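You operate a simulated robot arm through the tools that you are given. There is no shell and no other tool. Be economical: measure what you need, move in short steps, check, and stop when the job is done.

You are at the controls of a simulated two-armed robot. One attempt, no reset.

TASK
Take the green-band beaker and leave it on the bench right of the sink. Then take the lid off the medium mixing jar on the cooling bench and lay it down there. Then shut the mill drawer. Then put the medium evening cream tub on the cooling bench away on the upper tub shelf. Then put the small tub with a yellow lid on the bench right of the warm plate. Then open the brushes cupboard door, take the blue tube from the upper shelf of the brushes cupboard and leave it on top of the paper sleeves carton, then shut the door. Then open the lid of the orange sample pot. The order counts. Set down upright: green-band beaker, medium evening cream tub, small tub with a yellow lid, blue tube.

The check looks at the end state, three seconds after you hand in, the way a careful person would. Anything else that was tipped, shoved, dropped, spilled or broken makes it a failure. A push-on lid holds only when it is set on centred and level and pressed home; a screw cap is set on level and turned clockwise until tight.

THE ROBOT
Two 7-joint arms with two-finger parallel grippers on one trunk, on a base that drives. Base frame: it is fixed to the floor where the robot stands at the start and does not move with it; the origin is under the middle of the robot, x ahead of it, y to its left, z up. Lengths are in m, angles in degrees, forces in N, time in s.
The left shoulder is at the start at [0.05, 0.187, 1.135], the right one opposite. With the tool pointing down near the work surface each hand reaches from about 0.1 to 0.34 m from the robot's upright axis, wherever it stands, measured 20 degrees to its own side. Places, roughly: bench right of the sink [-0.8, -1.5, 0.9]; bench right of the warm plate [0.7, 0.8, 0.9]; blue tube [0, -1.5, 0.5]; brushes cupboard door [-0.3, -1.3, 0.5]; green-band beaker (8x8x9 cm) [0.6, -0.1, 0.9]; lid of the orange sample pot [-5.7, 1.4, 1]; medium evening cream tub [0.75, 0.5, 1]; medium mixing jar [0.75, -0.25, 1]; mill drawer [0.4, 0.4, 0.5]; paper sleeves carton [0.25, 1.5, 1]; small tub with a yellow lid [0, 1.5, 1]; upper tub shelf [-0.6, 1.5, 0.5]. Payload 3.43 kg a hand.
The TCP of each hand is the grasp point between the finger pads, 0.03 m short of the fingertips. In the tool frame z runs along the fingers and y along their closing line. The gripper opens to 0.094 m. The fingers are 0.028 m wide and 0.01 m thick; the gripper's body (0.05 by 0.096 m) begins 0.055 m behind the TCP.
Orientation is that of the tool frame in the base frame, as a unit quaternion [x, y, z, w]. With the fingers straight down and closing along the base's y, the tool's x points along the base's -x, its y along +y and its z along -z.

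THE INTERFACE
- The arms move only by the tool drive_tool. It takes "left_plan", "right_plan" or both (then of equal length, played together; a hand with none holds still); each is a list of rows, each a list of 3 entries, a list of its own where there are three numbers: the shift along the base's x, y, z in m, then the turn, a rotation vector about the base's x, y, z in degrees, then the closure in counts, from 0 (fully open) to 255 (shut). In form: [[[tx, ty, tz], [wx, wy, wz], jaw], ...]. A call has 1 to 12 rows; each row is the pose to reach, as a shift and turn from the pose commanded when the call began. Each row takes 0.2 s and may step no farther than 0.05 m and 8.6 degrees from the row before; otherwise, or with a gripper value out of range, the whole call is refused. A pose out of reach is approached as far as the arm can. The call stops where the force on the tool passes 40 N (or 10 N more than at its start, if that is more) or the arm is blocked; 0.2 s more then pass. The fingers move at their own pace (about 0.153 m/s each) and stop on an object; they squeeze with about 39 N. The grip force told is the motor's: it shows also when the fingers shut on nothing. Time passes only in rows, and 0.2 s behind the last, so rows that repeat a pose let the fingers close. The reply holds the time, the measured pose of the TCP, the force on the tool along the base axes, the opening and the grip force, in the units named above and with some noise, with the torque about the TCP (base axes, N m) and any sound that the robot's microphone picked up, and new pictures: "pictures" is both (left out), scene, wrist or none (wrist: the cameras of the hands that moved).
- Cameras (640 x 400 px; columns grow to the right, rows downward): "scene" is now at [0.133, -0.0507, 1.3033]; the picture's right is [-0.57, -0.82, 0.00], its down [-0.42, 0.29, -0.86] and it looks along [0.70, -0.49, -0.52] (base axes); focal length 214 px, centre (320, 200). "left" rides on the left gripper at [0.076, -0.014, -0.102] in its tool frame; the picture's right is [0.18, 0.98, 0.00], its down [-0.75, 0.14, -0.64] and it looks along [-0.63, 0.12, 0.77] (tool axes); focal length 243 px, centre (320, 200). "right" rides on the right gripper at [0.076, 0.014, -0.103] in its tool frame; the picture's right is [-0.18, 0.98, 0.00], its down [-0.75, -0.14, -0.64] and it looks along [-0.63, -0.12, 0.77] (tool axes); focal length 243 px, centre (320, 200). There is no depth. A picture from a camera that has moved, and an enlarged one, comes with that camera's place and axes in the base frame and with its lens.
- move_column(by): slides the trunk up (or, below 0, down) by that many m; the arms and the scene camera ride with it, the base frame stays. It gives what a move gives, with no picture.
- drive_base(legs): drives the robot by 1 to 6 legs, each [ahead, left, turn to the left] in m, m and degrees, along the robot's own axes; the way and the turn of a leg run together, so that a leg with both is an arc; at most 1.5 m and 180 degrees a leg. The arms and the cameras ride along, it lands a little off, and it stops where it bumps. It gives what a move gives, and a new picture of the scene camera.
- aim_head(pan, tilt): turns the head with the scene camera to pan (to the left, within 80 degrees either way) and tilt (down, from -29 to 69), counted from straight ahead of the robot. It gives what a move gives, and a new picture of the scene camera.
- inspect(camera, box): a new picture of the part [left, top, right, bottom] of that camera's present view, enlarged. No time passes.
- hand_in(): hands the job in; it is judged then, once.

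Go step by step. Nothing tells you exact positions but the pictures and the camera data: compare them with the known pose of the tool, close in by small moves and look again before you grip or let go. The budget is 196 turns and 260 pictures, counting those below and the enlarged ones. Unless the task says otherwise, let go and move clear before handing in.

The tools are called after ">>>" as a command line: name --argument value ..., lists and objects as JSON in quotes. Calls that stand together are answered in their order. drive_tool: Moves the arms, as the interface text tells. Its arguments: {"type":"object","properties":{"left_plan":{"type":"array","items":{"type":"array"}},"right_plan":{"type":"array","items":{"type":"array"}},"pictures":{"type":"string","enum":["both","scene","wrist","none"]}},"required":[]} The other tools are called the same way: move_column (by) slides the trunk up or down; drive_base (legs) drives the base; aim_head (pan, tilt) turns the head that bears the scene camera; inspect (camera, box) takes an enlarged picture of a part of a camera's view; hand_in () hands the job in.

At the start:

```text
t: 0.0
left_ee_pos: [0.2761, -0.0455, 1.2526]
left_ee_rot: [0.0, 1.0, 0.0, 0.0]
left_contact_force: [0.4, 0.0, 0.9]
left_wrist_torque: [0.01, -0.01, 0.0]
left_opening: 0.0939
left_finger_force: 0.0
right_ee_pos: [0.3319, -0.326, 1.2286]
right_ee_rot: [0.0, 1.0, 0.0, 0.0]
right_contact_force: [0.0, 0.3, -0.4]
right_wrist_torque: [-0.01, 0.0, 0.03]
right_opening: 0.0939
right_finger_force: 0.1
trunk travel left (down, up): [-0.35, 0.082]
robot x, y, heading: [0.0008, 0.004, -0.2]
head pan, tilt: [-34.6, 31.1]
```

scene: 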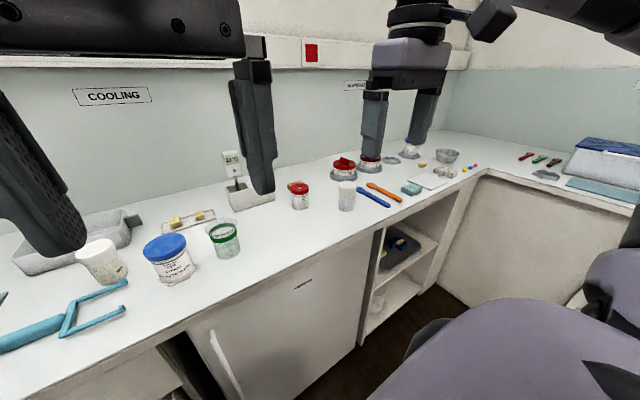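
right: 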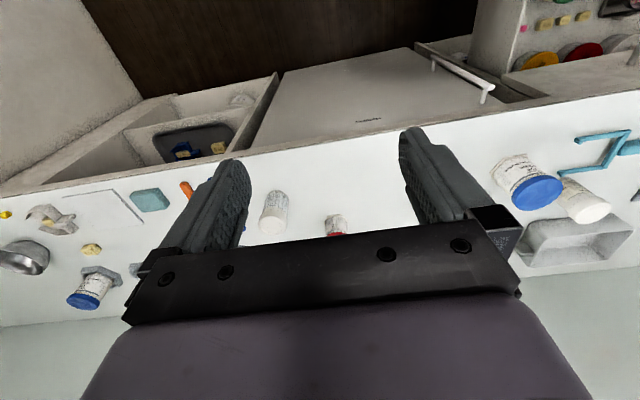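
left: 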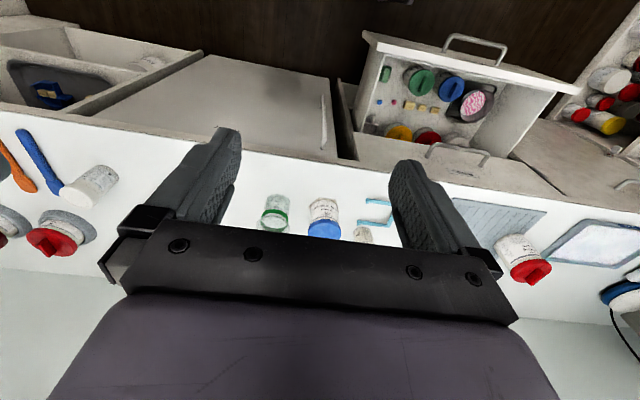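

I see the cooling bench ahead with the green-band beaker near the middle. I look around first to place things.

>>> aim_head --pan 0 --tilt 40

>>> aim_head --pan 60 --tilt 35

>>> aim_head --pan -75 --tilt 35

```text
t: 1.0
left_ee_pos: [0.2829, -0.0411, 1.2506]
left_ee_rot: [-0.009, 1.0, 0.001, -0.001]
left_contact_force: [72.6, 31.5, -29.7]
left_wrist_torque: [-3.16, 5.11, -2.38]
left_opening: 0.0942
left_finger_force: 0.0
right_ee_pos: [0.3312, -0.3264, 1.2277]
right_ee_rot: [0.0, 1.0, -0.001, 0.0]
right_contact_force: [-0.9, -0.7, -0.1]
right_wrist_torque: [0.03, -0.01, -0.04]
right_opening: 0.094
right_finger_force: 0.0
trunk travel left (down, up): [-0.35, 0.082]
robot x, y, heading: [-0.0036, -0.0013, -0.3]
head pan, tilt: [0.0, 40.0]
camera scene: at [0.1467, -0.0108, 1.2983], right [-0.13, -0.99, 0.0], down [-0.56, 0.07, -0.83], along [0.82, -0.11, -0.56], focal length 214 px, centre (320, 200)
```

scene: 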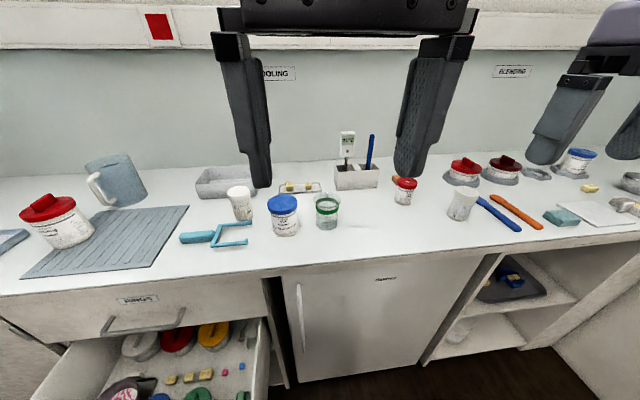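

```text
t: 2.3
left_ee_pos: [0.2832, -0.0416, 1.2534]
left_ee_rot: [-0.006, 1.0, -0.001, 0.0]
left_contact_force: [69.4, 35.6, -17.8]
left_wrist_torque: [-3.84, 6.15, -2.9]
left_opening: 0.094
left_finger_force: 0.2
right_ee_pos: [0.3316, -0.3263, 1.2273]
right_ee_rot: [0.0, 1.0, 0.0, 0.0]
right_contact_force: [0.3, 0.0, 0.2]
right_wrist_torque: [0.02, 0.03, 0.0]
right_opening: 0.0942
right_finger_force: 0.0
trunk travel left (down, up): [-0.35, 0.082]
robot x, y, heading: [0.0012, -0.0002, -0.2]
head pan, tilt: [60.0, 35.0]
camera scene: at [0.1492, 0.0007, 1.3042], right [0.0, -1.0, 0.0], down [-0.51, 0.0, -0.86], along [0.86, 0.0, -0.51], focal length 214 px, centre (320, 200)
```

scene: 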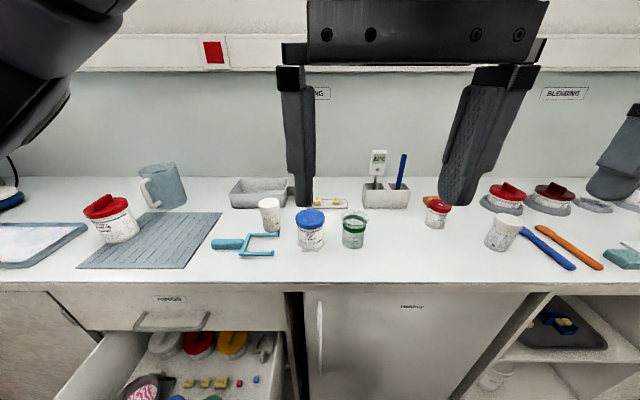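

```text
t: 4.5
left_ee_pos: [0.279, -0.0473, 1.2507]
left_ee_rot: [-0.013, 1.0, 0.002, 0.002]
left_contact_force: [24.5, -71.0, -7.2]
left_wrist_torque: [8.96, 2.52, 6.32]
left_opening: 0.094
left_finger_force: 0.1
right_ee_pos: [0.3315, -0.3276, 1.2278]
right_ee_rot: [0.0, 1.0, 0.001, 0.0]
right_contact_force: [0.6, -0.1, -0.1]
right_wrist_torque: [-0.01, -0.03, 0.0]
right_opening: 0.0939
right_finger_force: 0.0
trunk travel left (down, up): [-0.35, 0.082]
robot x, y, heading: [-0.0022, -0.0046, 0.1]
head pan, tilt: [-75.0, 35.0]
camera scene: at [0.1215, -0.0643, 1.3035], right [-0.72, -0.69, 0.0], down [-0.36, 0.37, -0.86], along [0.6, -0.62, -0.51], focal length 214 px, centre (320, 200)
```

scene: 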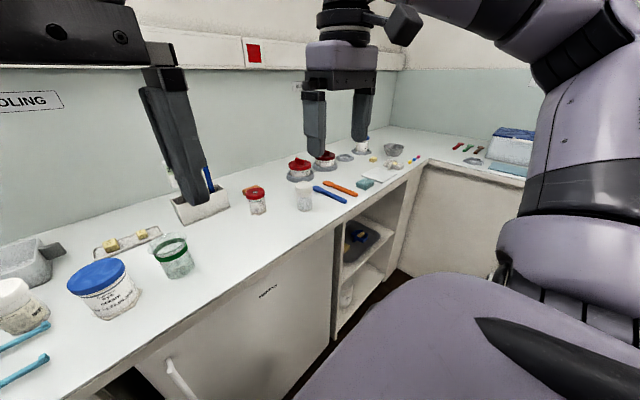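

The head seems to be bumping the left hand. I move the left hand outward to the left.

>>> drive_tool --left_plan '[[[0.03, 0.03, 0], [0, 0, 0], 0], [[0.05, 0.07, 0], [0, 0, 0], 0], [[0.05, 0.12, 0], [0, 0, 0], 0], [[0.05, 0.17, 0], [0, 0, 0], 0], [[0.05, 0.22, 0], [0, 0, 0], 0], [[0.05, 0.27, 0], [0, 0, 0], 0], [[0.05, 0.32, 0], [0, 0, 0], 0], [[0.05, 0.37, 0], [0, 0, 0], 0]]' --pictures "none"

>>> aim_head --pan 0 --tilt 40

```text
t: 6.3
left_ee_pos: [0.3236, 0.3257, 1.2556]
left_ee_rot: [0.001, 1.0, 0.0, 0.001]
left_contact_force: [-0.7, -0.1, -0.5]
left_wrist_torque: [-0.02, -0.01, -0.04]
left_opening: 0.0937
left_finger_force: 0.1
right_ee_pos: [0.3304, -0.3264, 1.2285]
right_ee_rot: [0.001, 1.0, 0.0, -0.001]
right_contact_force: [0.2, 0.0, 1.3]
right_wrist_torque: [0.01, -0.05, -0.04]
right_opening: 0.0941
right_finger_force: 0.0
trunk travel left (down, up): [-0.35, 0.082]
robot x, y, heading: [-0.001, 0.0006, -0.1]
head pan, tilt: [-75.0, 35.0]
```

```text
t: 7.7
left_ee_pos: [0.3261, 0.324, 1.2561]
left_ee_rot: [0.0, 1.0, 0.0, 0.0]
left_contact_force: [0.3, 0.5, 0.2]
left_wrist_torque: [-0.01, 0.03, 0.02]
left_opening: 0.0939
left_finger_force: 0.1
right_ee_pos: [0.3307, -0.3279, 1.2293]
right_ee_rot: [0.0, 1.0, 0.0, 0.0]
right_contact_force: [-0.2, -0.3, -0.6]
right_wrist_torque: [0.02, -0.01, 0.02]
right_opening: 0.094
right_finger_force: 0.1
trunk travel left (down, up): [-0.35, 0.082]
robot x, y, heading: [-0.0018, 0.0006, 0.2]
head pan, tilt: [0.0, 40.0]
camera scene: at [0.144, 0.0004, 1.2896], right [0.0, -1.0, 0.0], down [-0.64, 0.0, -0.77], along [0.77, 0.0, -0.64], focal length 214 px, centre (320, 200)
```

scene: 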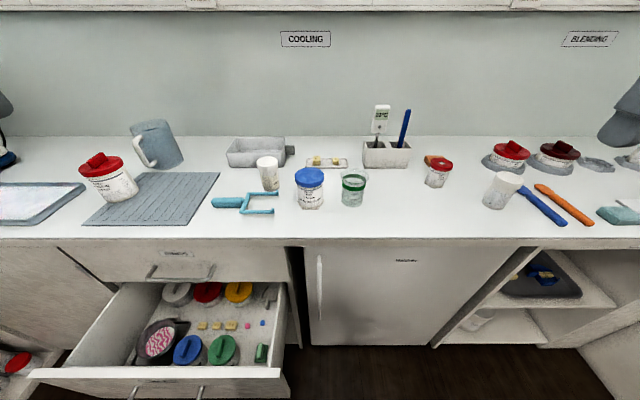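

Clear view now. I zoom in for the labels.

>>> inspect --camera "scene" --box '[220, 130, 380, 230]'

>>> inspect --camera "scene" --box '[380, 120, 640, 250]'

>>> inspect --camera "scene" --box '[0, 100, 220, 240]'

```text
4.00 times, centred on (300, 180) of scene
camera zoom: at [0.144, 0.0004, 1.2896], right [0.0, -1.0, 0.0], down [-0.64, 0.0, -0.77], along [0.77, 0.0, -0.64], focal length 858 px, centre (400, 280)
```

zoom: 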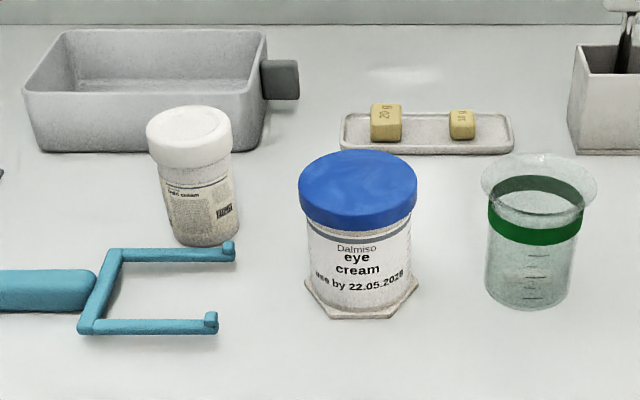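

```text
2.46 times, centred on (510, 185) of scene
camera zoom: at [0.144, 0.0004, 1.2896], right [0.0, -1.0, 0.0], down [-0.64, 0.0, -0.77], along [0.77, 0.0, -0.64], focal length 528 px, centre (-148, 237)
```

zoom: 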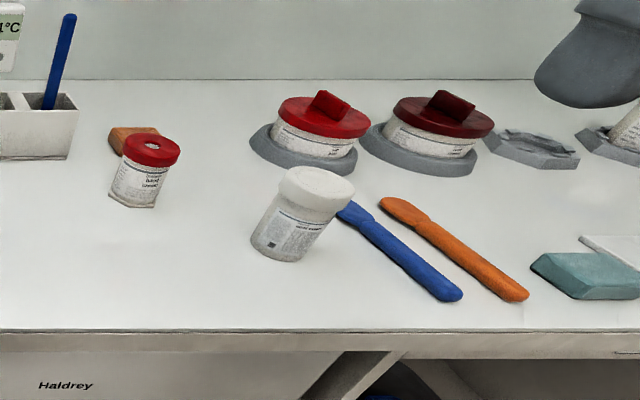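

```text
2.86 times, centred on (110, 170) of scene
camera zoom: at [0.144, 0.0004, 1.2896], right [0.0, -1.0, 0.0], down [-0.64, 0.0, -0.77], along [0.77, 0.0, -0.64], focal length 613 px, centre (920, 286)
```

zoom: 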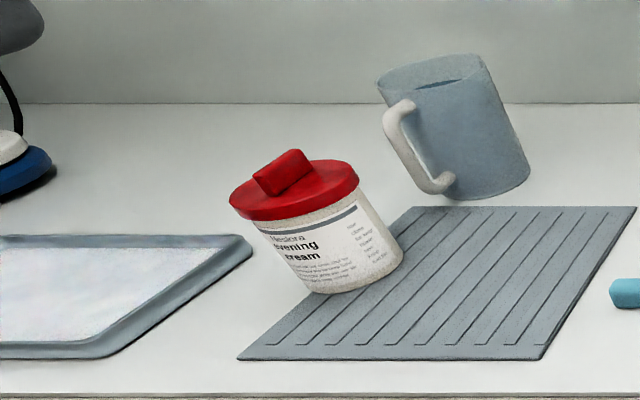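

The evening cream tub (red lid) stands on the grey rack at left and the medium mixing jar is probably the small red-lid one. I look at both sides.

>>> aim_head --pan 75 --tilt 20

>>> aim_head --pan -78 --tilt 25

>>> aim_head --pan 0 --tilt 69

```text
t: 9.2
left_ee_pos: [0.3263, 0.3251, 1.2551]
left_ee_rot: [0.0, 1.0, 0.0, 0.0]
left_contact_force: [-0.3, 0.7, -0.6]
left_wrist_torque: [-0.01, 0.02, -0.02]
left_opening: 0.0941
left_finger_force: 0.1
right_ee_pos: [0.3313, -0.3262, 1.2282]
right_ee_rot: [0.0, 1.0, -0.001, 0.0]
right_contact_force: [-0.5, -0.1, 0.3]
right_wrist_torque: [0.04, -0.02, 0.01]
right_opening: 0.0942
right_finger_force: 0.0
trunk travel left (down, up): [-0.35, 0.082]
robot x, y, heading: [-0.0019, -0.0016, 0.3]
head pan, tilt: [75.0, 20.0]
camera scene: at [0.0832, 0.0904, 1.321], right [0.97, -0.26, 0.0], down [-0.09, -0.33, -0.94], along [0.24, 0.91, -0.34], focal length 214 px, centre (320, 200)
```

scene: 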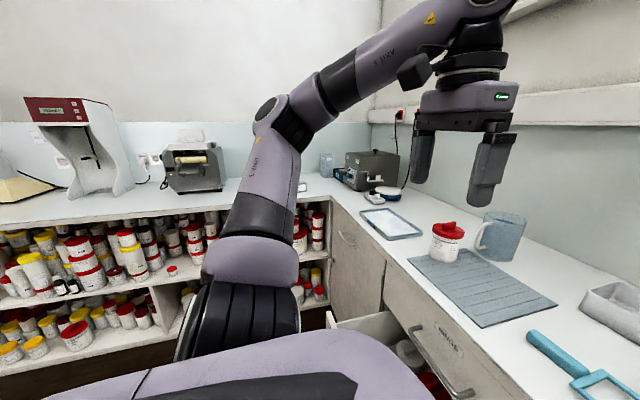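

```text
t: 11.6
left_ee_pos: [0.3267, 0.324, 1.2549]
left_ee_rot: [0.0, 1.0, 0.0, 0.0]
left_contact_force: [-0.6, 0.1, 0.7]
left_wrist_torque: [0.02, -0.01, 0.0]
left_opening: 0.0942
left_finger_force: 0.1
right_ee_pos: [0.3309, -0.3266, 1.2293]
right_ee_rot: [0.0, 1.0, 0.0, 0.0]
right_contact_force: [0.1, 0.9, 0.4]
right_wrist_torque: [-0.03, 0.01, 0.02]
right_opening: 0.0939
right_finger_force: 0.2
trunk travel left (down, up): [-0.35, 0.082]
robot x, y, heading: [-0.001, -0.0009, 0.1]
head pan, tilt: [-78.0, 25.0]
camera scene: at [0.0782, -0.0896, 1.3129], right [-0.98, -0.21, 0.0], down [-0.09, 0.41, -0.91], along [0.19, -0.89, -0.42], focal length 214 px, centre (320, 200)
```

scene: 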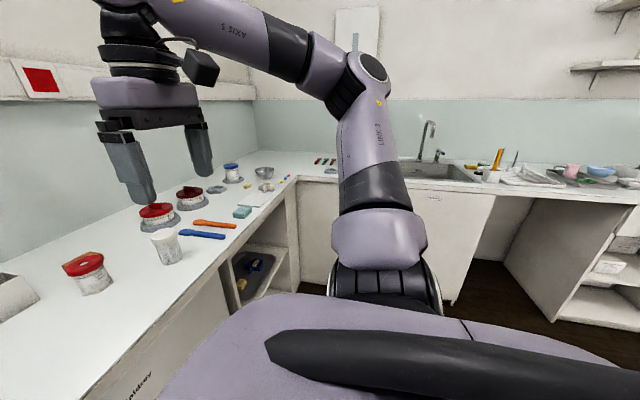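

```text
t: 13.1
left_ee_pos: [0.3257, 0.3251, 1.2552]
left_ee_rot: [-0.001, 1.0, 0.0, 0.0]
left_contact_force: [0.4, -0.2, -0.1]
left_wrist_torque: [-0.04, 0.02, 0.0]
left_opening: 0.0939
left_finger_force: 0.0
right_ee_pos: [0.3324, -0.3274, 1.2283]
right_ee_rot: [0.0, 1.0, 0.0, 0.0]
right_contact_force: [-0.5, -1.3, 0.0]
right_wrist_torque: [0.0, 0.03, -0.02]
right_opening: 0.0939
right_finger_force: 0.0
trunk travel left (down, up): [-0.35, 0.082]
robot x, y, heading: [-0.0038, -0.0022, -0.0]
head pan, tilt: [0.0, 68.8]
camera scene: at [0.1149, 0.0005, 1.2535], right [0.0, -1.0, 0.0], down [-0.93, 0.0, -0.36], along [0.36, 0.0, -0.93], focal length 214 px, centre (320, 200)
```

scene: 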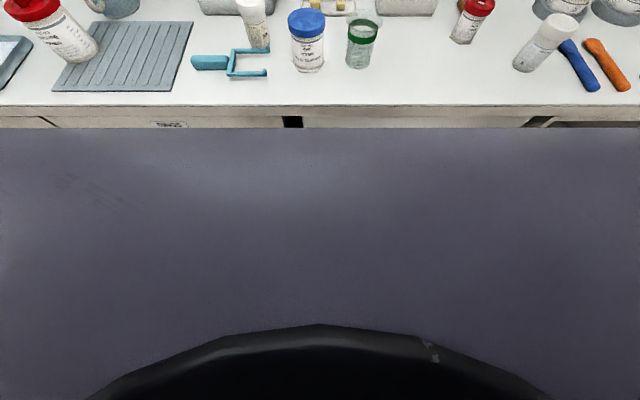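

Drawer sticks out left; I'll go right a bit and forward to put the beaker in the left hand's reach.

>>> aim_head --pan 0 --tilt 50

>>> drive_base --legs '[[0, -0.22, 0], [0.25, 0, 0]]'

```text
t: 13.9
left_ee_pos: [0.3266, 0.3238, 1.2548]
left_ee_rot: [0.0, 1.0, 0.001, 0.0]
left_contact_force: [0.5, 0.4, -1.1]
left_wrist_torque: [0.0, -0.04, 0.03]
left_opening: 0.0942
left_finger_force: 0.0
right_ee_pos: [0.331, -0.3272, 1.229]
right_ee_rot: [0.0, 1.0, -0.001, 0.0]
right_contact_force: [-0.8, 0.7, -0.4]
right_wrist_torque: [0.0, 0.02, -0.03]
right_opening: 0.0936
right_finger_force: 0.1
trunk travel left (down, up): [-0.35, 0.082]
robot x, y, heading: [0.0002, -0.0006, 0.2]
head pan, tilt: [0.0, 50.0]
camera scene: at [0.136, 0.0005, 1.2753], right [0.0, -1.0, 0.0], down [-0.77, 0.0, -0.64], along [0.64, 0.0, -0.77], focal length 214 px, centre (320, 200)
```

scene: 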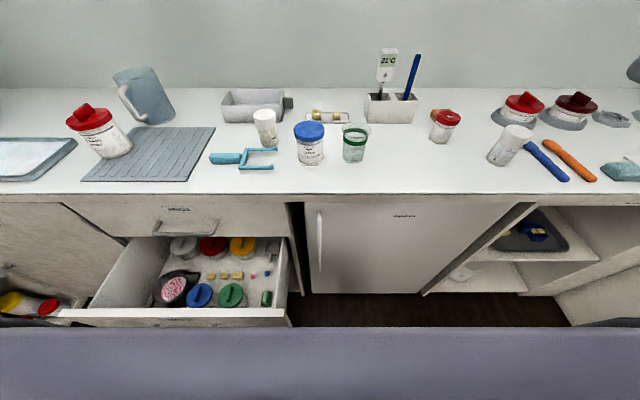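

```text
t: 17.6
left_ee_pos: [0.4955, 0.109, 1.2535]
left_ee_rot: [-0.005, 1.0, 0.0, 0.0]
left_contact_force: [-0.7, -0.6, -0.3]
left_wrist_torque: [0.05, -0.03, -0.04]
left_opening: 0.0938
left_finger_force: 0.1
right_ee_pos: [0.5044, -0.5419, 1.2281]
right_ee_rot: [-0.004, 1.0, -0.001, -0.001]
right_contact_force: [0.4, 0.0, 0.1]
right_wrist_torque: [0.01, -0.06, -0.02]
right_opening: 0.0939
right_finger_force: 0.1
trunk travel left (down, up): [-0.35, 0.082]
robot x, y, heading: [0.1715, -0.2193, 0.4]
head pan, tilt: [0.0, 50.0]
stopped in leg 2: the robot was blocked; the commanded pose is now the measured one
camera scene: at [0.3058, -0.216, 1.2757], right [0.01, -1.0, 0.0], down [-0.76, -0.01, -0.64], along [0.64, 0.0, -0.76], focal length 214 px, centre (320, 200)
```

scene: 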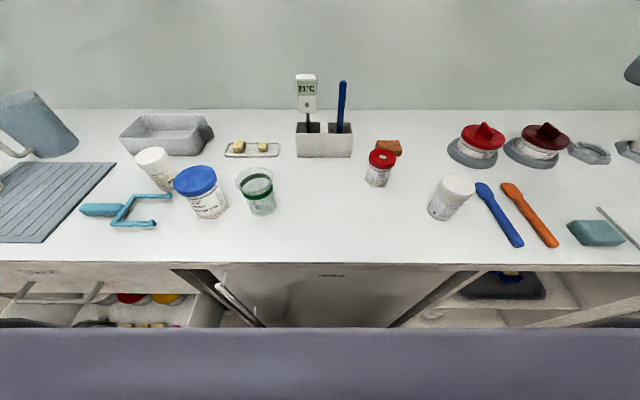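

Blocked at x=0.17, maybe by the drawer front corner. I back up a bit, shift right and try again.

>>> drive_base --legs '[[-0.04, 0, 0], [0, -0.15, 0], [0.2, 0, 0]]'

```text
t: 20.7
left_ee_pos: [0.4951, -0.0388, 1.2517]
left_ee_rot: [-0.006, 1.0, 0.0, -0.002]
left_contact_force: [-0.4, 0.0, 0.8]
left_wrist_torque: [-0.01, -0.08, 0.01]
left_opening: 0.0939
left_finger_force: 0.1
right_ee_pos: [0.5047, -0.6906, 1.2265]
right_ee_rot: [-0.005, 1.0, 0.0, -0.002]
right_contact_force: [-0.1, 0.3, 0.5]
right_wrist_torque: [-0.03, -0.04, 0.01]
right_opening: 0.0939
right_finger_force: 0.1
trunk travel left (down, up): [-0.35, 0.082]
robot x, y, heading: [0.1698, -0.3658, 0.4]
head pan, tilt: [0.0, 50.0]
stopped in leg 3: the robot was blocked; the commanded pose is now the measured one
camera scene: at [0.306, -0.3658, 1.2756], right [0.01, -1.0, 0.0], down [-0.76, -0.01, -0.64], along [0.64, 0.01, -0.76], focal length 214 px, centre (320, 200)
```

scene: 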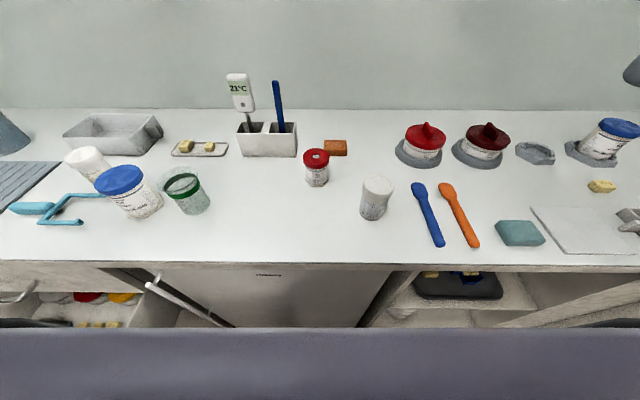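

Base is against the bench at x≈0.17. I test the left hand's reach above the beaker (≈[0.592,-0.085]).

>>> drive_tool --left_plan '[[[0.03, -0.015, -0.03], [0, 0, 0], 0], [[0.06, -0.03, -0.06], [0, 0, 0], 0], [[0.085, -0.04, -0.09], [0, 0, 0], 0], [[0.097, -0.046, -0.12], [0, 0, 0], 0], [[0.097, -0.046, -0.15], [0, 0, 0], 0]]'

```text
t: 21.9
left_ee_pos: [0.5958, -0.0859, 1.1023]
left_ee_rot: [-0.007, 1.0, -0.001, -0.004]
left_contact_force: [0.3, 0.2, 0.4]
left_wrist_torque: [-0.02, 0.02, -0.02]
left_opening: 0.0939
left_finger_force: 0.1
right_ee_pos: [0.5082, -0.6913, 1.2261]
right_ee_rot: [-0.003, 1.0, -0.001, -0.004]
right_contact_force: [0.1, -0.6, -0.4]
right_wrist_torque: [-0.01, -0.01, -0.02]
right_opening: 0.094
right_finger_force: 0.1
trunk travel left (down, up): [-0.35, 0.082]
robot x, y, heading: [0.1712, -0.3663, 0.5]
head pan, tilt: [0.0, 50.0]
camera scene: at [0.3078, -0.3655, 1.2754], right [0.01, -1.0, 0.0], down [-0.77, -0.01, -0.64], along [0.64, 0.01, -0.77], focal length 214 px, centre (320, 200)
camera left: at [0.5201, -0.1018, 1.2051], right [-0.2, 0.98, 0.0], down [0.76, 0.15, 0.64], along [0.62, 0.13, -0.77], focal length 243 px, centre (320, 200)
```

scene: 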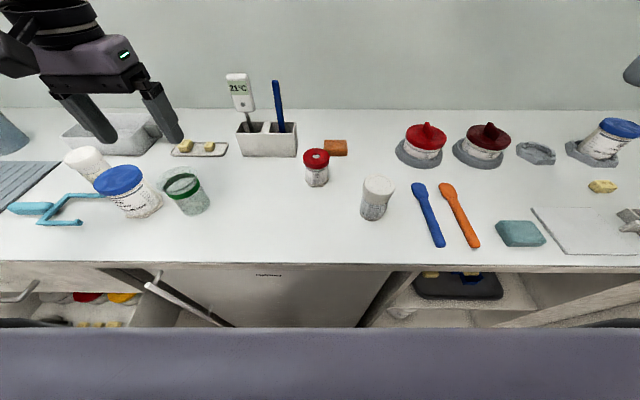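
left: 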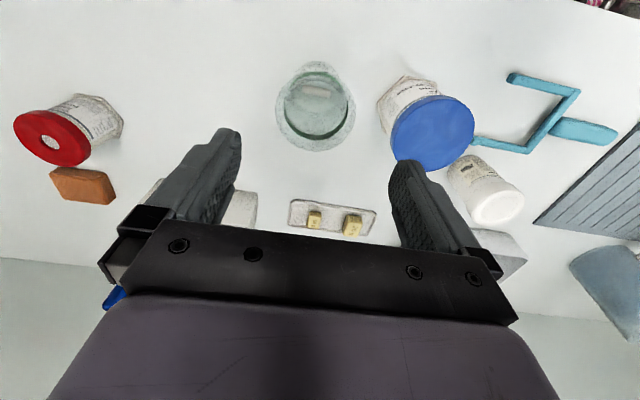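

The beaker's centre reads ≈[0.592,-0.089]; the blue-lid tub is close, so I turn the hand 60° to clear it, then descend a little.

>>> drive_tool --left_plan '[[[0, 0, 0], [0, 0, 8.5], 0], [[0, 0, 0], [0, 0, 17], 0], [[-0.002, -0.001, 0], [0, 0, 25.5], 0], [[-0.002, -0.002, 0], [0, 0, 34], 0], [[-0.003, -0.003, 0], [0, 0, 42.5], 0], [[-0.003, -0.003, 0], [0, 0, 51], 0], [[-0.003, -0.003, 0], [0, 0, 59.5], 0], [[-0.003, -0.003, -0.03], [0, 0, 60], 0], [[-0.003, -0.003, -0.06], [0, 0, 60], 0]]'

```text
t: 23.9
left_ee_pos: [0.5881, -0.0885, 1.0435]
left_ee_rot: [-0.506, 0.862, -0.002, -0.003]
left_contact_force: [-0.5, -0.5, 0.6]
left_wrist_torque: [0.01, 0.0, 0.03]
left_opening: 0.0943
left_finger_force: 0.0
right_ee_pos: [0.5085, -0.6925, 1.2265]
right_ee_rot: [-0.005, 1.0, -0.001, -0.003]
right_contact_force: [0.1, 0.3, 0.3]
right_wrist_torque: [-0.02, -0.02, 0.01]
right_opening: 0.0939
right_finger_force: 0.0
trunk travel left (down, up): [-0.35, 0.082]
robot x, y, heading: [0.1706, -0.3675, 0.5]
head pan, tilt: [0.0, 50.0]
camera scene: at [0.3078, -0.3657, 1.2754], right [0.01, -1.0, 0.0], down [-0.77, -0.01, -0.64], along [0.64, 0.01, -0.77], focal length 214 px, centre (320, 200)
camera left: at [0.5651, -0.1622, 1.1468], right [-0.95, 0.32, 0.0], down [0.25, 0.73, 0.64], along [0.2, 0.6, -0.77], focal length 243 px, centre (320, 200)
```

scene: 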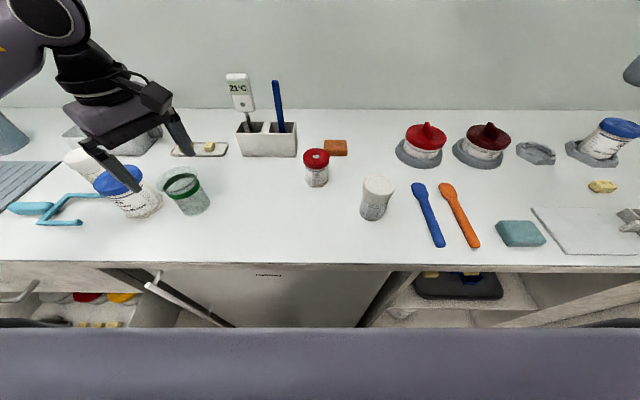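
left: 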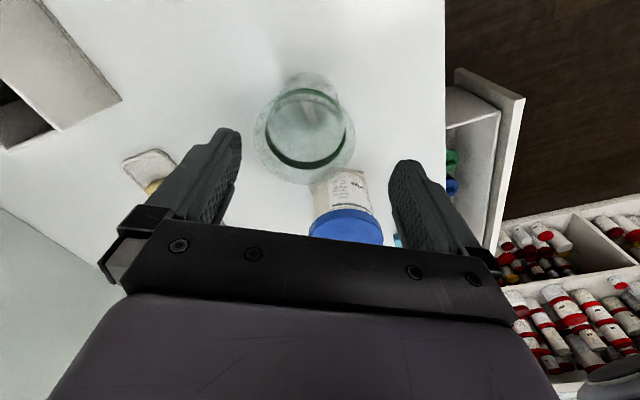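

Small correction toward [0.596,-0.093], then lower until fingertips are just above the rim.

>>> drive_tool --left_plan '[[[0.008, -0.004, -0.01], [0, 0, 0], 0], [[0.008, -0.004, -0.018], [0, 0, 0], 0]]' --pictures "wrist"

>>> inspect --camera "scene" --box '[80, 100, 240, 220]'

```text
t: 24.5
left_ee_pos: [0.5971, -0.0921, 1.0257]
left_ee_rot: [-0.506, 0.862, -0.002, -0.003]
left_contact_force: [0.3, 0.0, 0.3]
left_wrist_torque: [0.03, 0.01, -0.01]
left_opening: 0.0942
left_finger_force: 0.1
right_ee_pos: [0.5076, -0.6913, 1.2261]
right_ee_rot: [-0.004, 1.0, 0.0, -0.003]
right_contact_force: [0.7, -0.9, -0.1]
right_wrist_torque: [0.02, 0.0, -0.02]
right_opening: 0.0939
right_finger_force: 0.1
trunk travel left (down, up): [-0.35, 0.082]
robot x, y, heading: [0.1705, -0.3678, 0.7]
head pan, tilt: [0.0, 50.0]
camera left: at [0.5731, -0.1657, 1.1279], right [-0.95, 0.32, 0.0], down [0.25, 0.73, 0.64], along [0.2, 0.6, -0.77], focal length 243 px, centre (320, 200)
```

left: 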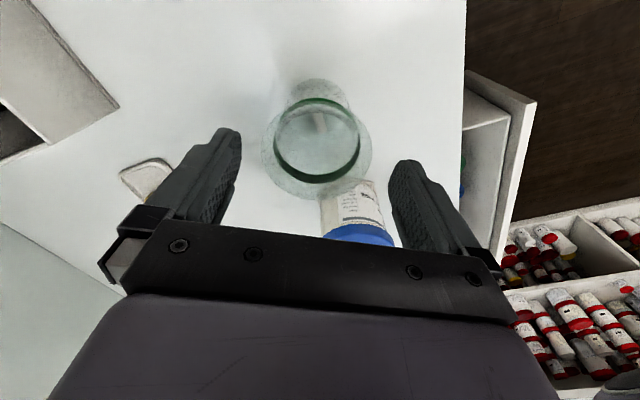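

```text
3.33 times, centred on (160, 160) of scene
camera zoom: at [0.3077, -0.3657, 1.2754], right [0.01, -1.0, 0.0], down [-0.77, -0.01, -0.64], along [0.64, 0.01, -0.77], focal length 715 px, centre (853, 333)
```

zoom: 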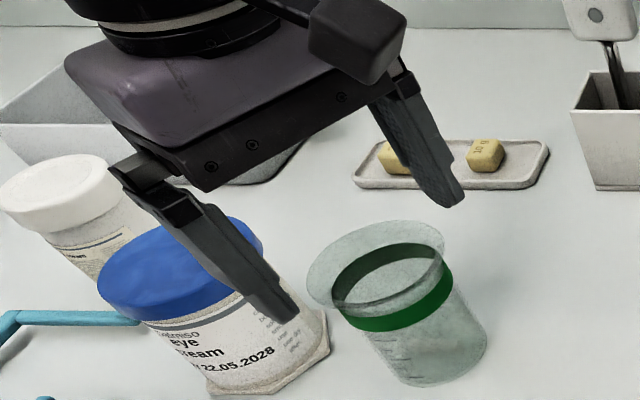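

Aligned. I shift 5 mm and go down around the beaker, then close.

>>> drive_tool --left_plan '[[[0.001, -0.005, 0], [0, 0, 0], 0], [[0.001, -0.005, -0.02], [0, 0, 0], 0], [[0.001, -0.005, -0.04], [0, 0, 0], 0], [[0.001, -0.005, -0.06], [0, 0, 0], 0], [[0.001, -0.005, -0.07], [0, 0, 0], 0], [[0.001, -0.005, -0.07], [0, 0, 0], 0]]' --pictures "wrist"

>>> inspect --camera "scene" --box '[80, 100, 240, 220]'

```text
t: 25.9
left_ee_pos: [0.5998, -0.0976, 0.9543]
left_ee_rot: [-0.507, 0.862, -0.001, -0.003]
left_contact_force: [-0.4, -0.5, -0.9]
left_wrist_torque: [0.03, 0.01, -0.02]
left_opening: 0.0941
left_finger_force: 0.1
right_ee_pos: [0.5077, -0.6914, 1.2249]
right_ee_rot: [-0.005, 1.0, 0.0, -0.004]
right_contact_force: [-0.8, 0.9, 0.7]
right_wrist_torque: [0.01, 0.0, -0.01]
right_opening: 0.094
right_finger_force: 0.0
trunk travel left (down, up): [-0.35, 0.082]
robot x, y, heading: [0.1723, -0.3698, 0.8]
head pan, tilt: [0.0, 50.0]
camera left: at [0.5751, -0.1717, 1.0573], right [-0.95, 0.32, 0.0], down [0.25, 0.73, 0.64], along [0.2, 0.6, -0.77], focal length 243 px, centre (320, 200)
```

left: 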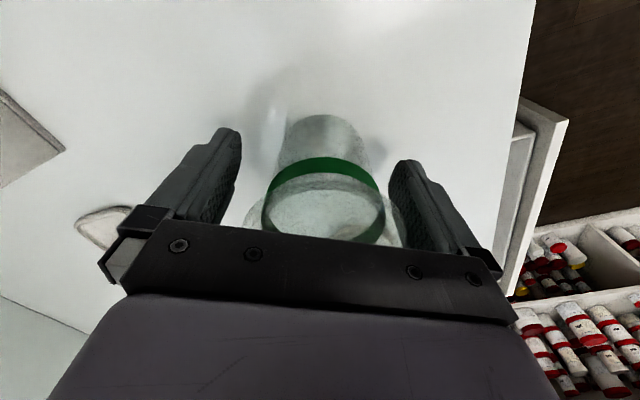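

```text
3.33 times, centred on (160, 160) of scene
camera zoom: at [0.3077, -0.3658, 1.2754], right [0.01, -1.0, 0.0], down [-0.77, -0.01, -0.64], along [0.64, 0.01, -0.77], focal length 715 px, centre (853, 333)
```

zoom: 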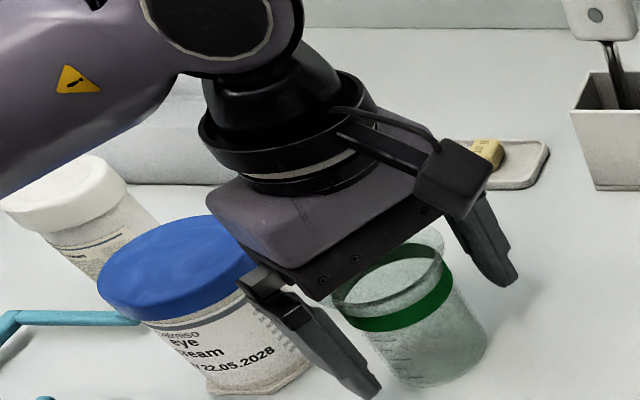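

Around the beaker; closing gently.

>>> drive_tool --left_plan '[[[0, 0, 0], [0, 0, 0], 60], [[0, 0, 0], [0, 0, 0], 90], [[0, 0, 0], [0, 0, 0], 90]]' --pictures "wrist"

```text
t: 26.7
left_ee_pos: [0.5986, -0.0981, 0.9544]
left_ee_rot: [-0.506, 0.862, -0.002, -0.004]
left_contact_force: [0.8, -1.0, 0.6]
left_wrist_torque: [0.01, -0.02, -0.02]
left_opening: 0.0797
left_finger_force: 38.6
right_ee_pos: [0.5075, -0.6916, 1.2265]
right_ee_rot: [-0.005, 1.0, 0.001, -0.003]
right_contact_force: [0.5, 1.0, -0.1]
right_wrist_torque: [-0.01, 0.01, -0.01]
right_opening: 0.094
right_finger_force: 0.0
trunk travel left (down, up): [-0.35, 0.082]
robot x, y, heading: [0.1722, -0.3678, 0.6]
head pan, tilt: [0.0, 50.0]
camera left: at [0.5752, -0.1716, 1.0575], right [-0.95, 0.32, 0.0], down [0.25, 0.73, 0.64], along [0.2, 0.6, -0.77], focal length 243 px, centre (320, 200)
```

left: 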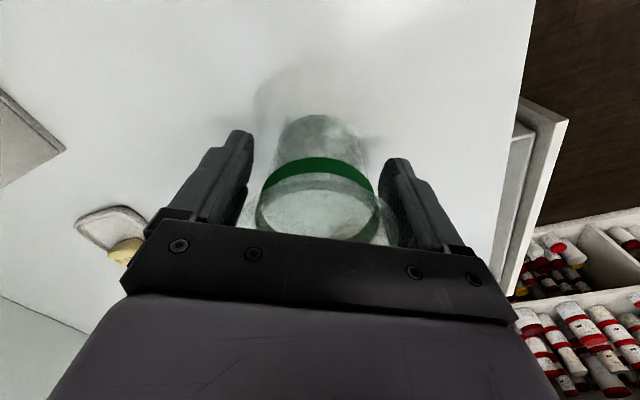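

Held. Lifting straight up.

>>> drive_tool --left_plan '[[[0, 0, 0.02], [0, 0, 0], 90], [[0, 0, 0.05], [0, 0, 0], 90], [[0, 0, 0.08], [0, 0, 0], 90], [[0, 0, 0.12], [0, 0, 0], 90], [[0, 0, 0.16], [0, 0, 0], 90], [[0, 0, 0.2], [0, 0, 0], 90], [[0, 0, 0.24], [0, 0, 0], 90], [[-0.04, 0.02, 0.25], [0, 0, 0], 90], [[-0.08, 0.04, 0.25], [0, 0, 0], 90], [[-0.12, 0.06, 0.25], [0, 0, 0], 90]]' --pictures "both"

```text
t: 28.9
left_ee_pos: [0.4766, -0.0355, 1.203]
left_ee_rot: [-0.506, 0.863, -0.001, -0.004]
left_contact_force: [0.1, 0.4, -0.6]
left_wrist_torque: [-0.03, 0.01, 0.02]
left_opening: 0.0795
left_finger_force: 39.4
right_ee_pos: [0.507, -0.6914, 1.226]
right_ee_rot: [-0.004, 1.0, 0.0, -0.003]
right_contact_force: [-0.1, 0.6, 0.8]
right_wrist_torque: [-0.01, -0.01, 0.04]
right_opening: 0.0941
right_finger_force: 0.2
trunk travel left (down, up): [-0.35, 0.082]
robot x, y, heading: [0.1687, -0.3663, 0.6]
head pan, tilt: [0.0, 50.0]
camera scene: at [0.3069, -0.3654, 1.2755], right [0.01, -1.0, 0.0], down [-0.77, -0.01, -0.64], along [0.64, 0.01, -0.77], focal length 214 px, centre (320, 200)
camera left: at [0.4522, -0.1087, 1.3077], right [-0.95, 0.32, 0.0], down [0.25, 0.73, 0.64], along [0.2, 0.6, -0.77], focal length 243 px, centre (320, 200)
```

scene: 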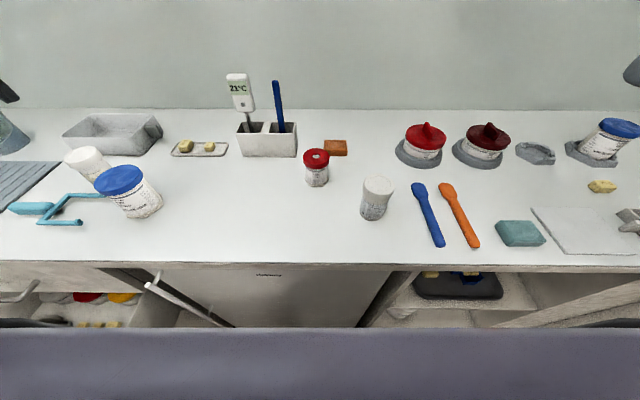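
left: 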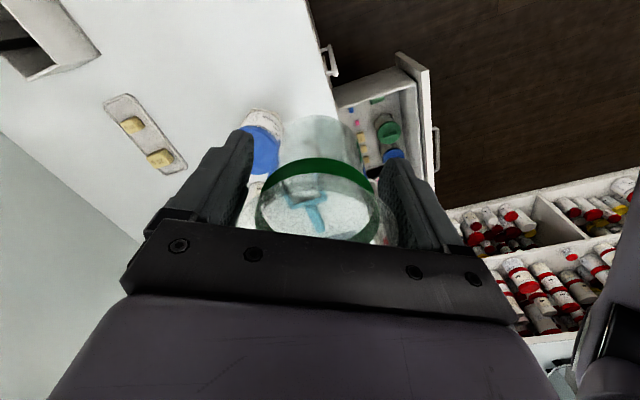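

Beaker secure. I back off and turn right toward the sink bench.

>>> drive_base --legs '[[-0.6, 0, 0], [0, 0, -90]]'

>>> aim_head --pan 0 --tilt 35

```text
t: 36.0
left_ee_pos: [-0.0746, -0.6735, 1.2027]
left_ee_rot: [0.239, 0.971, 0.001, -0.003]
left_contact_force: [1.1, -0.7, -1.4]
left_wrist_torque: [-0.02, 0.0, -0.02]
left_opening: 0.0796
left_finger_force: 38.8
right_ee_pos: [-0.73, -0.7211, 1.2259]
right_ee_rot: [0.694, 0.72, 0.002, -0.003]
right_contact_force: [-0.3, -0.5, 0.1]
right_wrist_torque: [-0.02, -0.04, 0.0]
right_opening: 0.094
right_finger_force: 0.0
trunk travel left (down, up): [-0.35, 0.082]
robot x, y, heading: [-0.4146, -0.3766, -87.9]
head pan, tilt: [0.0, 50.0]
camera scene: at [-0.4096, -0.511, 1.2754], right [-1.0, -0.04, 0.0], down [-0.03, 0.77, -0.64], along [0.02, -0.64, -0.77], focal length 214 px, centre (320, 200)
```

scene: 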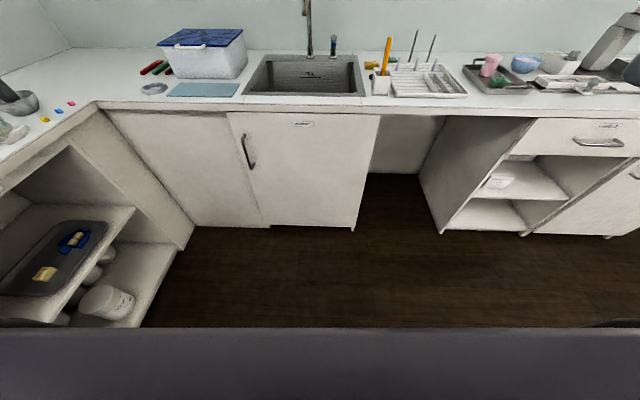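

```text
t: 36.8
left_ee_pos: [-0.0751, -0.6724, 1.2037]
left_ee_rot: [0.24, 0.971, 0.001, -0.004]
left_contact_force: [0.4, 0.4, -0.5]
left_wrist_torque: [0.02, -0.01, 0.01]
left_opening: 0.079
left_finger_force: 38.8
right_ee_pos: [-0.7303, -0.7211, 1.2258]
right_ee_rot: [0.694, 0.72, 0.002, -0.002]
right_contact_force: [-0.3, -0.4, 0.1]
right_wrist_torque: [0.02, 0.0, 0.01]
right_opening: 0.0938
right_finger_force: 0.0
trunk travel left (down, up): [-0.35, 0.082]
robot x, y, heading: [-0.4117, -0.3745, -87.8]
head pan, tilt: [0.0, 35.0]
camera scene: at [-0.4091, -0.522, 1.297], right [-1.0, -0.04, 0.0], down [-0.02, 0.57, -0.82], along [0.03, -0.82, -0.57], focal length 214 px, centre (320, 200)
```

scene: 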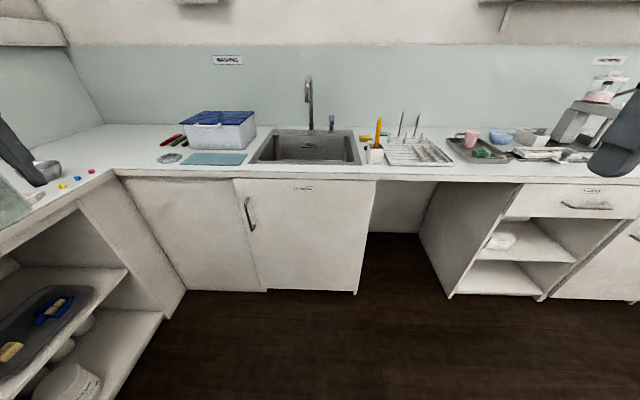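

Sink in front. I drive to stand before the bench right of it.

>>> drive_base --legs '[[0, -0.4, -2], [0.42, 0, 0]]'

```text
t: 43.0
left_ee_pos: [-0.4798, -1.1136, 1.2043]
left_ee_rot: [0.252, 0.968, 0.002, -0.003]
left_contact_force: [0.0, -0.2, -1.2]
left_wrist_torque: [0.04, -0.01, -0.01]
left_opening: 0.079
left_finger_force: 39.0
right_ee_pos: [-1.1354, -1.1446, 1.2257]
right_ee_rot: [0.704, 0.711, 0.003, -0.003]
right_contact_force: [0.4, 1.1, -0.1]
right_wrist_torque: [-0.02, 0.03, -0.02]
right_opening: 0.094
right_finger_force: 0.0
trunk travel left (down, up): [-0.35, 0.082]
robot x, y, heading: [-0.8114, -0.8052, -89.6]
head pan, tilt: [0.0, 35.0]
camera scene: at [-0.8096, -0.9544, 1.297], right [-1.0, -0.01, 0.0], down [-0.01, 0.57, -0.82], along [0.01, -0.82, -0.57], focal length 214 px, centre (320, 200)
```

scene: 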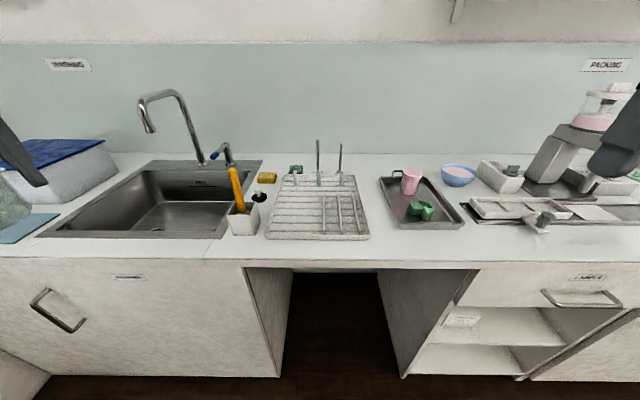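

Rack, tray and a free front strip between them. I zoom to measure the free spot.

>>> inspect --camera "scene" --box '[250, 150, 490, 300]'

```text
2.67 times, centred on (370, 225) of scene
camera zoom: at [-0.8096, -0.9544, 1.297], right [-1.0, -0.01, 0.0], down [-0.01, 0.57, -0.82], along [0.01, -0.82, -0.57], focal length 572 px, centre (187, 133)
```

zoom: 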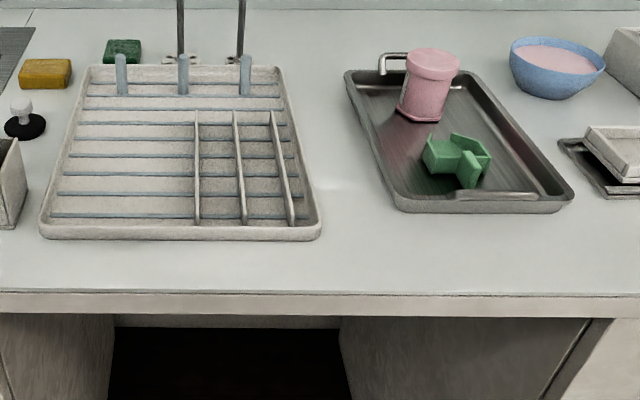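

Good free spot at about [-0.985,-1.345]. I reposition the base.

>>> drive_base --legs '[[0, -0.3, 0], [0.15, 0, 0]]'

```text
t: 47.2
left_ee_pos: [-0.7787, -1.2658, 1.2045]
left_ee_rot: [0.254, 0.967, 0.002, -0.003]
left_contact_force: [0.1, -1.2, -1.0]
left_wrist_torque: [0.03, 0.02, 0.02]
left_opening: 0.0784
left_finger_force: 38.3
right_ee_pos: [-1.4334, -1.2959, 1.2256]
right_ee_rot: [0.704, 0.71, 0.003, -0.002]
right_contact_force: [0.1, 0.3, 0.3]
right_wrist_torque: [0.05, 0.0, -0.03]
right_opening: 0.0937
right_finger_force: 0.0
trunk travel left (down, up): [-0.35, 0.082]
robot x, y, heading: [-1.1113, -0.9633, -89.5]
head pan, tilt: [0.0, 35.0]
camera scene: at [-1.1078, -1.1061, 1.297], right [-1.0, -0.01, 0.0], down [-0.01, 0.57, -0.82], along [0.01, -0.82, -0.57], focal length 214 px, centre (320, 200)
```

scene: 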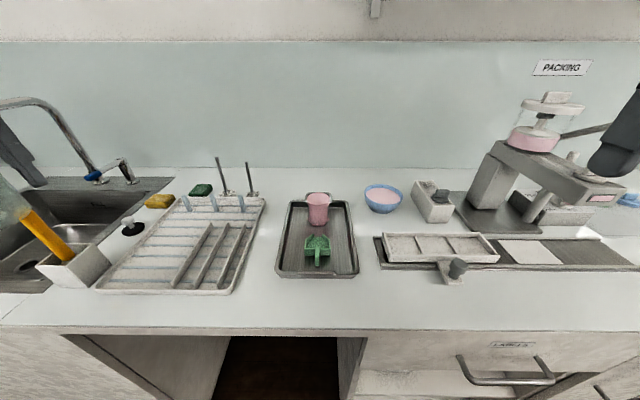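

Measurements agree. I carry the beaker over the spot, turning the hand so it closes along y.

>>> drive_tool --left_plan '[[[-0.04, -0.015, 0], [0, 0, 6], 90], [[-0.08, -0.03, 0], [0, 0, 12], 90], [[-0.12, -0.045, 0], [0, 0, 18], 90], [[-0.16, -0.06, 0], [0, 0, 24], 90], [[-0.2, -0.077, 0], [0, 0, 29], 90], [[-0.201, -0.077, -0.04], [0, 0, 29], 90], [[-0.201, -0.077, -0.08], [0, 0, 29], 90], [[-0.201, -0.077, -0.12], [0, 0, 29], 90], [[-0.201, -0.077, -0.16], [0, 0, 29], 90], [[-0.201, -0.077, -0.19], [0, 0, 29], 90]]'

```text
t: 49.4
left_ee_pos: [-0.9785, -1.3428, 1.0141]
left_ee_rot: [0.002, 1.0, 0.0, -0.004]
left_contact_force: [0.2, 0.3, -0.6]
left_wrist_torque: [0.01, 0.01, 0.01]
left_opening: 0.0788
left_finger_force: 38.8
right_ee_pos: [-1.4339, -1.2946, 1.2255]
right_ee_rot: [0.705, 0.71, 0.003, -0.003]
right_contact_force: [-0.3, -0.6, -0.4]
right_wrist_torque: [-0.01, 0.01, 0.01]
right_opening: 0.094
right_finger_force: 0.0
trunk travel left (down, up): [-0.35, 0.082]
robot x, y, heading: [-1.1107, -0.9588, -89.4]
head pan, tilt: [0.0, 35.0]
camera scene: at [-1.1077, -1.1054, 1.2971], right [-1.0, -0.01, 0.0], down [-0.01, 0.57, -0.82], along [0.01, -0.82, -0.57], focal length 214 px, centre (320, 200)
camera left: at [-1.0542, -1.3583, 1.1173], right [-0.18, 0.98, 0.0], down [0.76, 0.14, 0.64], along [0.63, 0.12, -0.77], focal length 243 px, centre (320, 200)
```

scene: 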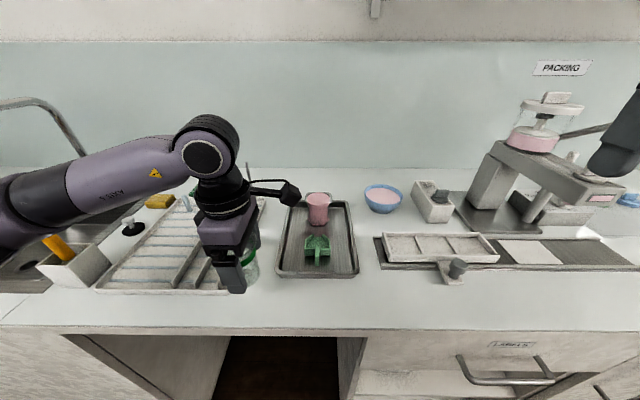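
left: 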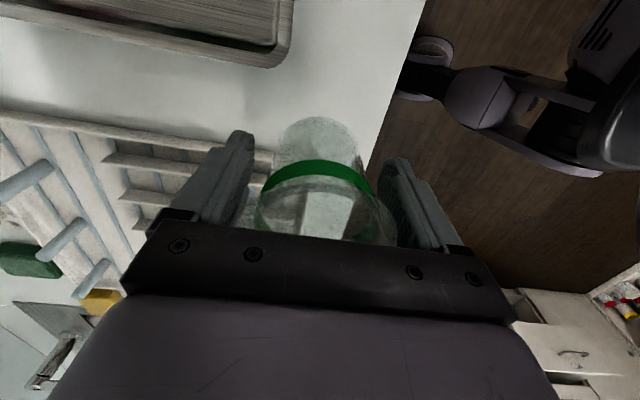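

Clear of rack, tray and edge. Lowering to the bench slowly.

>>> drive_tool --left_plan '[[[0, 0, -0.02], [0, 0, 0], 90], [[0, 0, -0.04], [0, 0, 0], 90], [[0, 0, -0.05], [0, 0, 0], 90], [[0, 0, -0.056], [0, 0, 0], 90], [[0, 0, -0.06], [0, 0, 0], 90]]' --pictures "both"

```text
t: 50.6
left_ee_pos: [-0.9783, -1.3418, 0.9534]
left_ee_rot: [0.003, 1.0, -0.001, -0.003]
left_contact_force: [-0.1, 0.5, -0.2]
left_wrist_torque: [-0.02, 0.02, -0.01]
left_opening: 0.0784
left_finger_force: 39.5
right_ee_pos: [-1.4344, -1.2951, 1.2262]
right_ee_rot: [0.705, 0.709, 0.002, -0.002]
right_contact_force: [0.6, 0.9, -0.3]
right_wrist_torque: [0.0, 0.01, -0.01]
right_opening: 0.0939
right_finger_force: 0.0
trunk travel left (down, up): [-0.35, 0.082]
robot x, y, heading: [-1.1125, -0.9563, -89.1]
head pan, tilt: [0.0, 35.0]
camera scene: at [-1.1078, -1.1053, 1.2971], right [-1.0, -0.01, 0.0], down [-0.01, 0.57, -0.82], along [0.01, -0.82, -0.57], focal length 214 px, centre (320, 200)
camera left: at [-1.0536, -1.357, 1.0577], right [-0.18, 0.98, 0.0], down [0.76, 0.14, 0.64], along [0.63, 0.12, -0.77], focal length 243 px, centre (320, 200)
```

scene: 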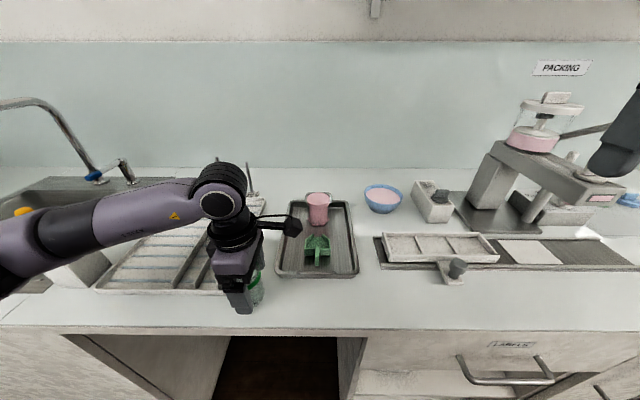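
left: 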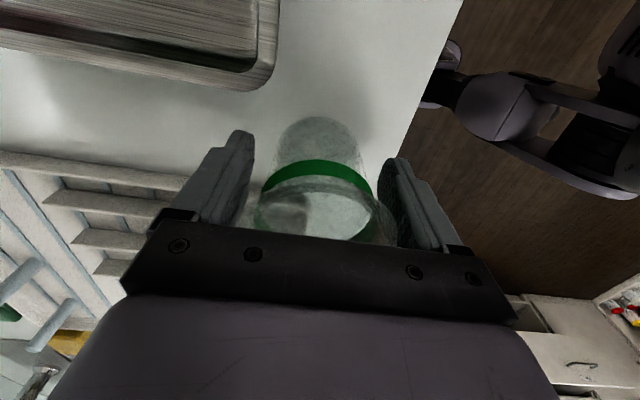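

>>> drive_tool --left_plan '[[[0, 0, -0.003], [0, 0, 0], 90], [[0, 0, -0.006], [0, 0, 0], 90]]' --pictures "none"

>>> inspect --camera "scene" --box '[0, 150, 300, 340]'

```text
t: 51.2
left_ee_pos: [-0.9792, -1.3421, 0.9491]
left_ee_rot: [0.003, 1.0, -0.002, -0.004]
left_contact_force: [1.4, 0.4, 21.4]
left_wrist_torque: [0.01, -0.15, -0.24]
left_opening: 0.0784
left_finger_force: 39.2
right_ee_pos: [-1.4344, -1.2947, 1.2258]
right_ee_rot: [0.705, 0.709, 0.002, -0.001]
right_contact_force: [-0.2, 0.8, -1.0]
right_wrist_torque: [-0.03, -0.02, 0.04]
right_opening: 0.0935
right_finger_force: 0.1
trunk travel left (down, up): [-0.35, 0.082]
robot x, y, heading: [-1.1114, -0.9569, -89.4]
head pan, tilt: [0.0, 35.0]
```

```text
2.11 times, centred on (150, 245) of scene
camera zoom: at [-1.108, -1.1041, 1.2976], right [-1.0, -0.01, 0.0], down [-0.01, 0.57, -0.82], along [0.01, -0.82, -0.57], focal length 452 px, centre (678, 105)
```

zoom: 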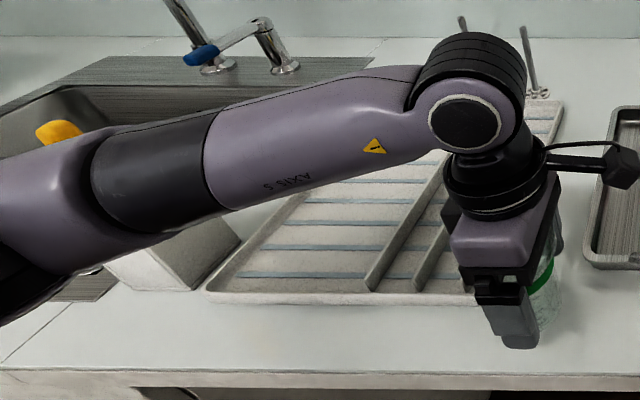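

Contact felt. Release and lift clear.

>>> drive_tool --left_plan '[[[0, 0, 0.002], [0, 0, 0], 90], [[0, 0, 0.002], [0, 0, 0], 40], [[0, 0, 0.002], [0, 0, 0], 0], [[0, 0, 0.002], [0, 0, 0], 0], [[0, 0, 0.03], [0, 0, 0], 0], [[0, 0, 0.07], [0, 0, 0], 0], [[0, 0, 0.11], [0, 0, 0], 0], [[0, 0, 0.16], [0, 0, 0], 0], [[0, 0, 0.21], [0, 0, 0], 0], [[0.05, 0.02, 0.25], [0, 0, 0], 0]]' --pictures "both"

```text
refused: row 10 steps farther than a row can; nothing moved
```

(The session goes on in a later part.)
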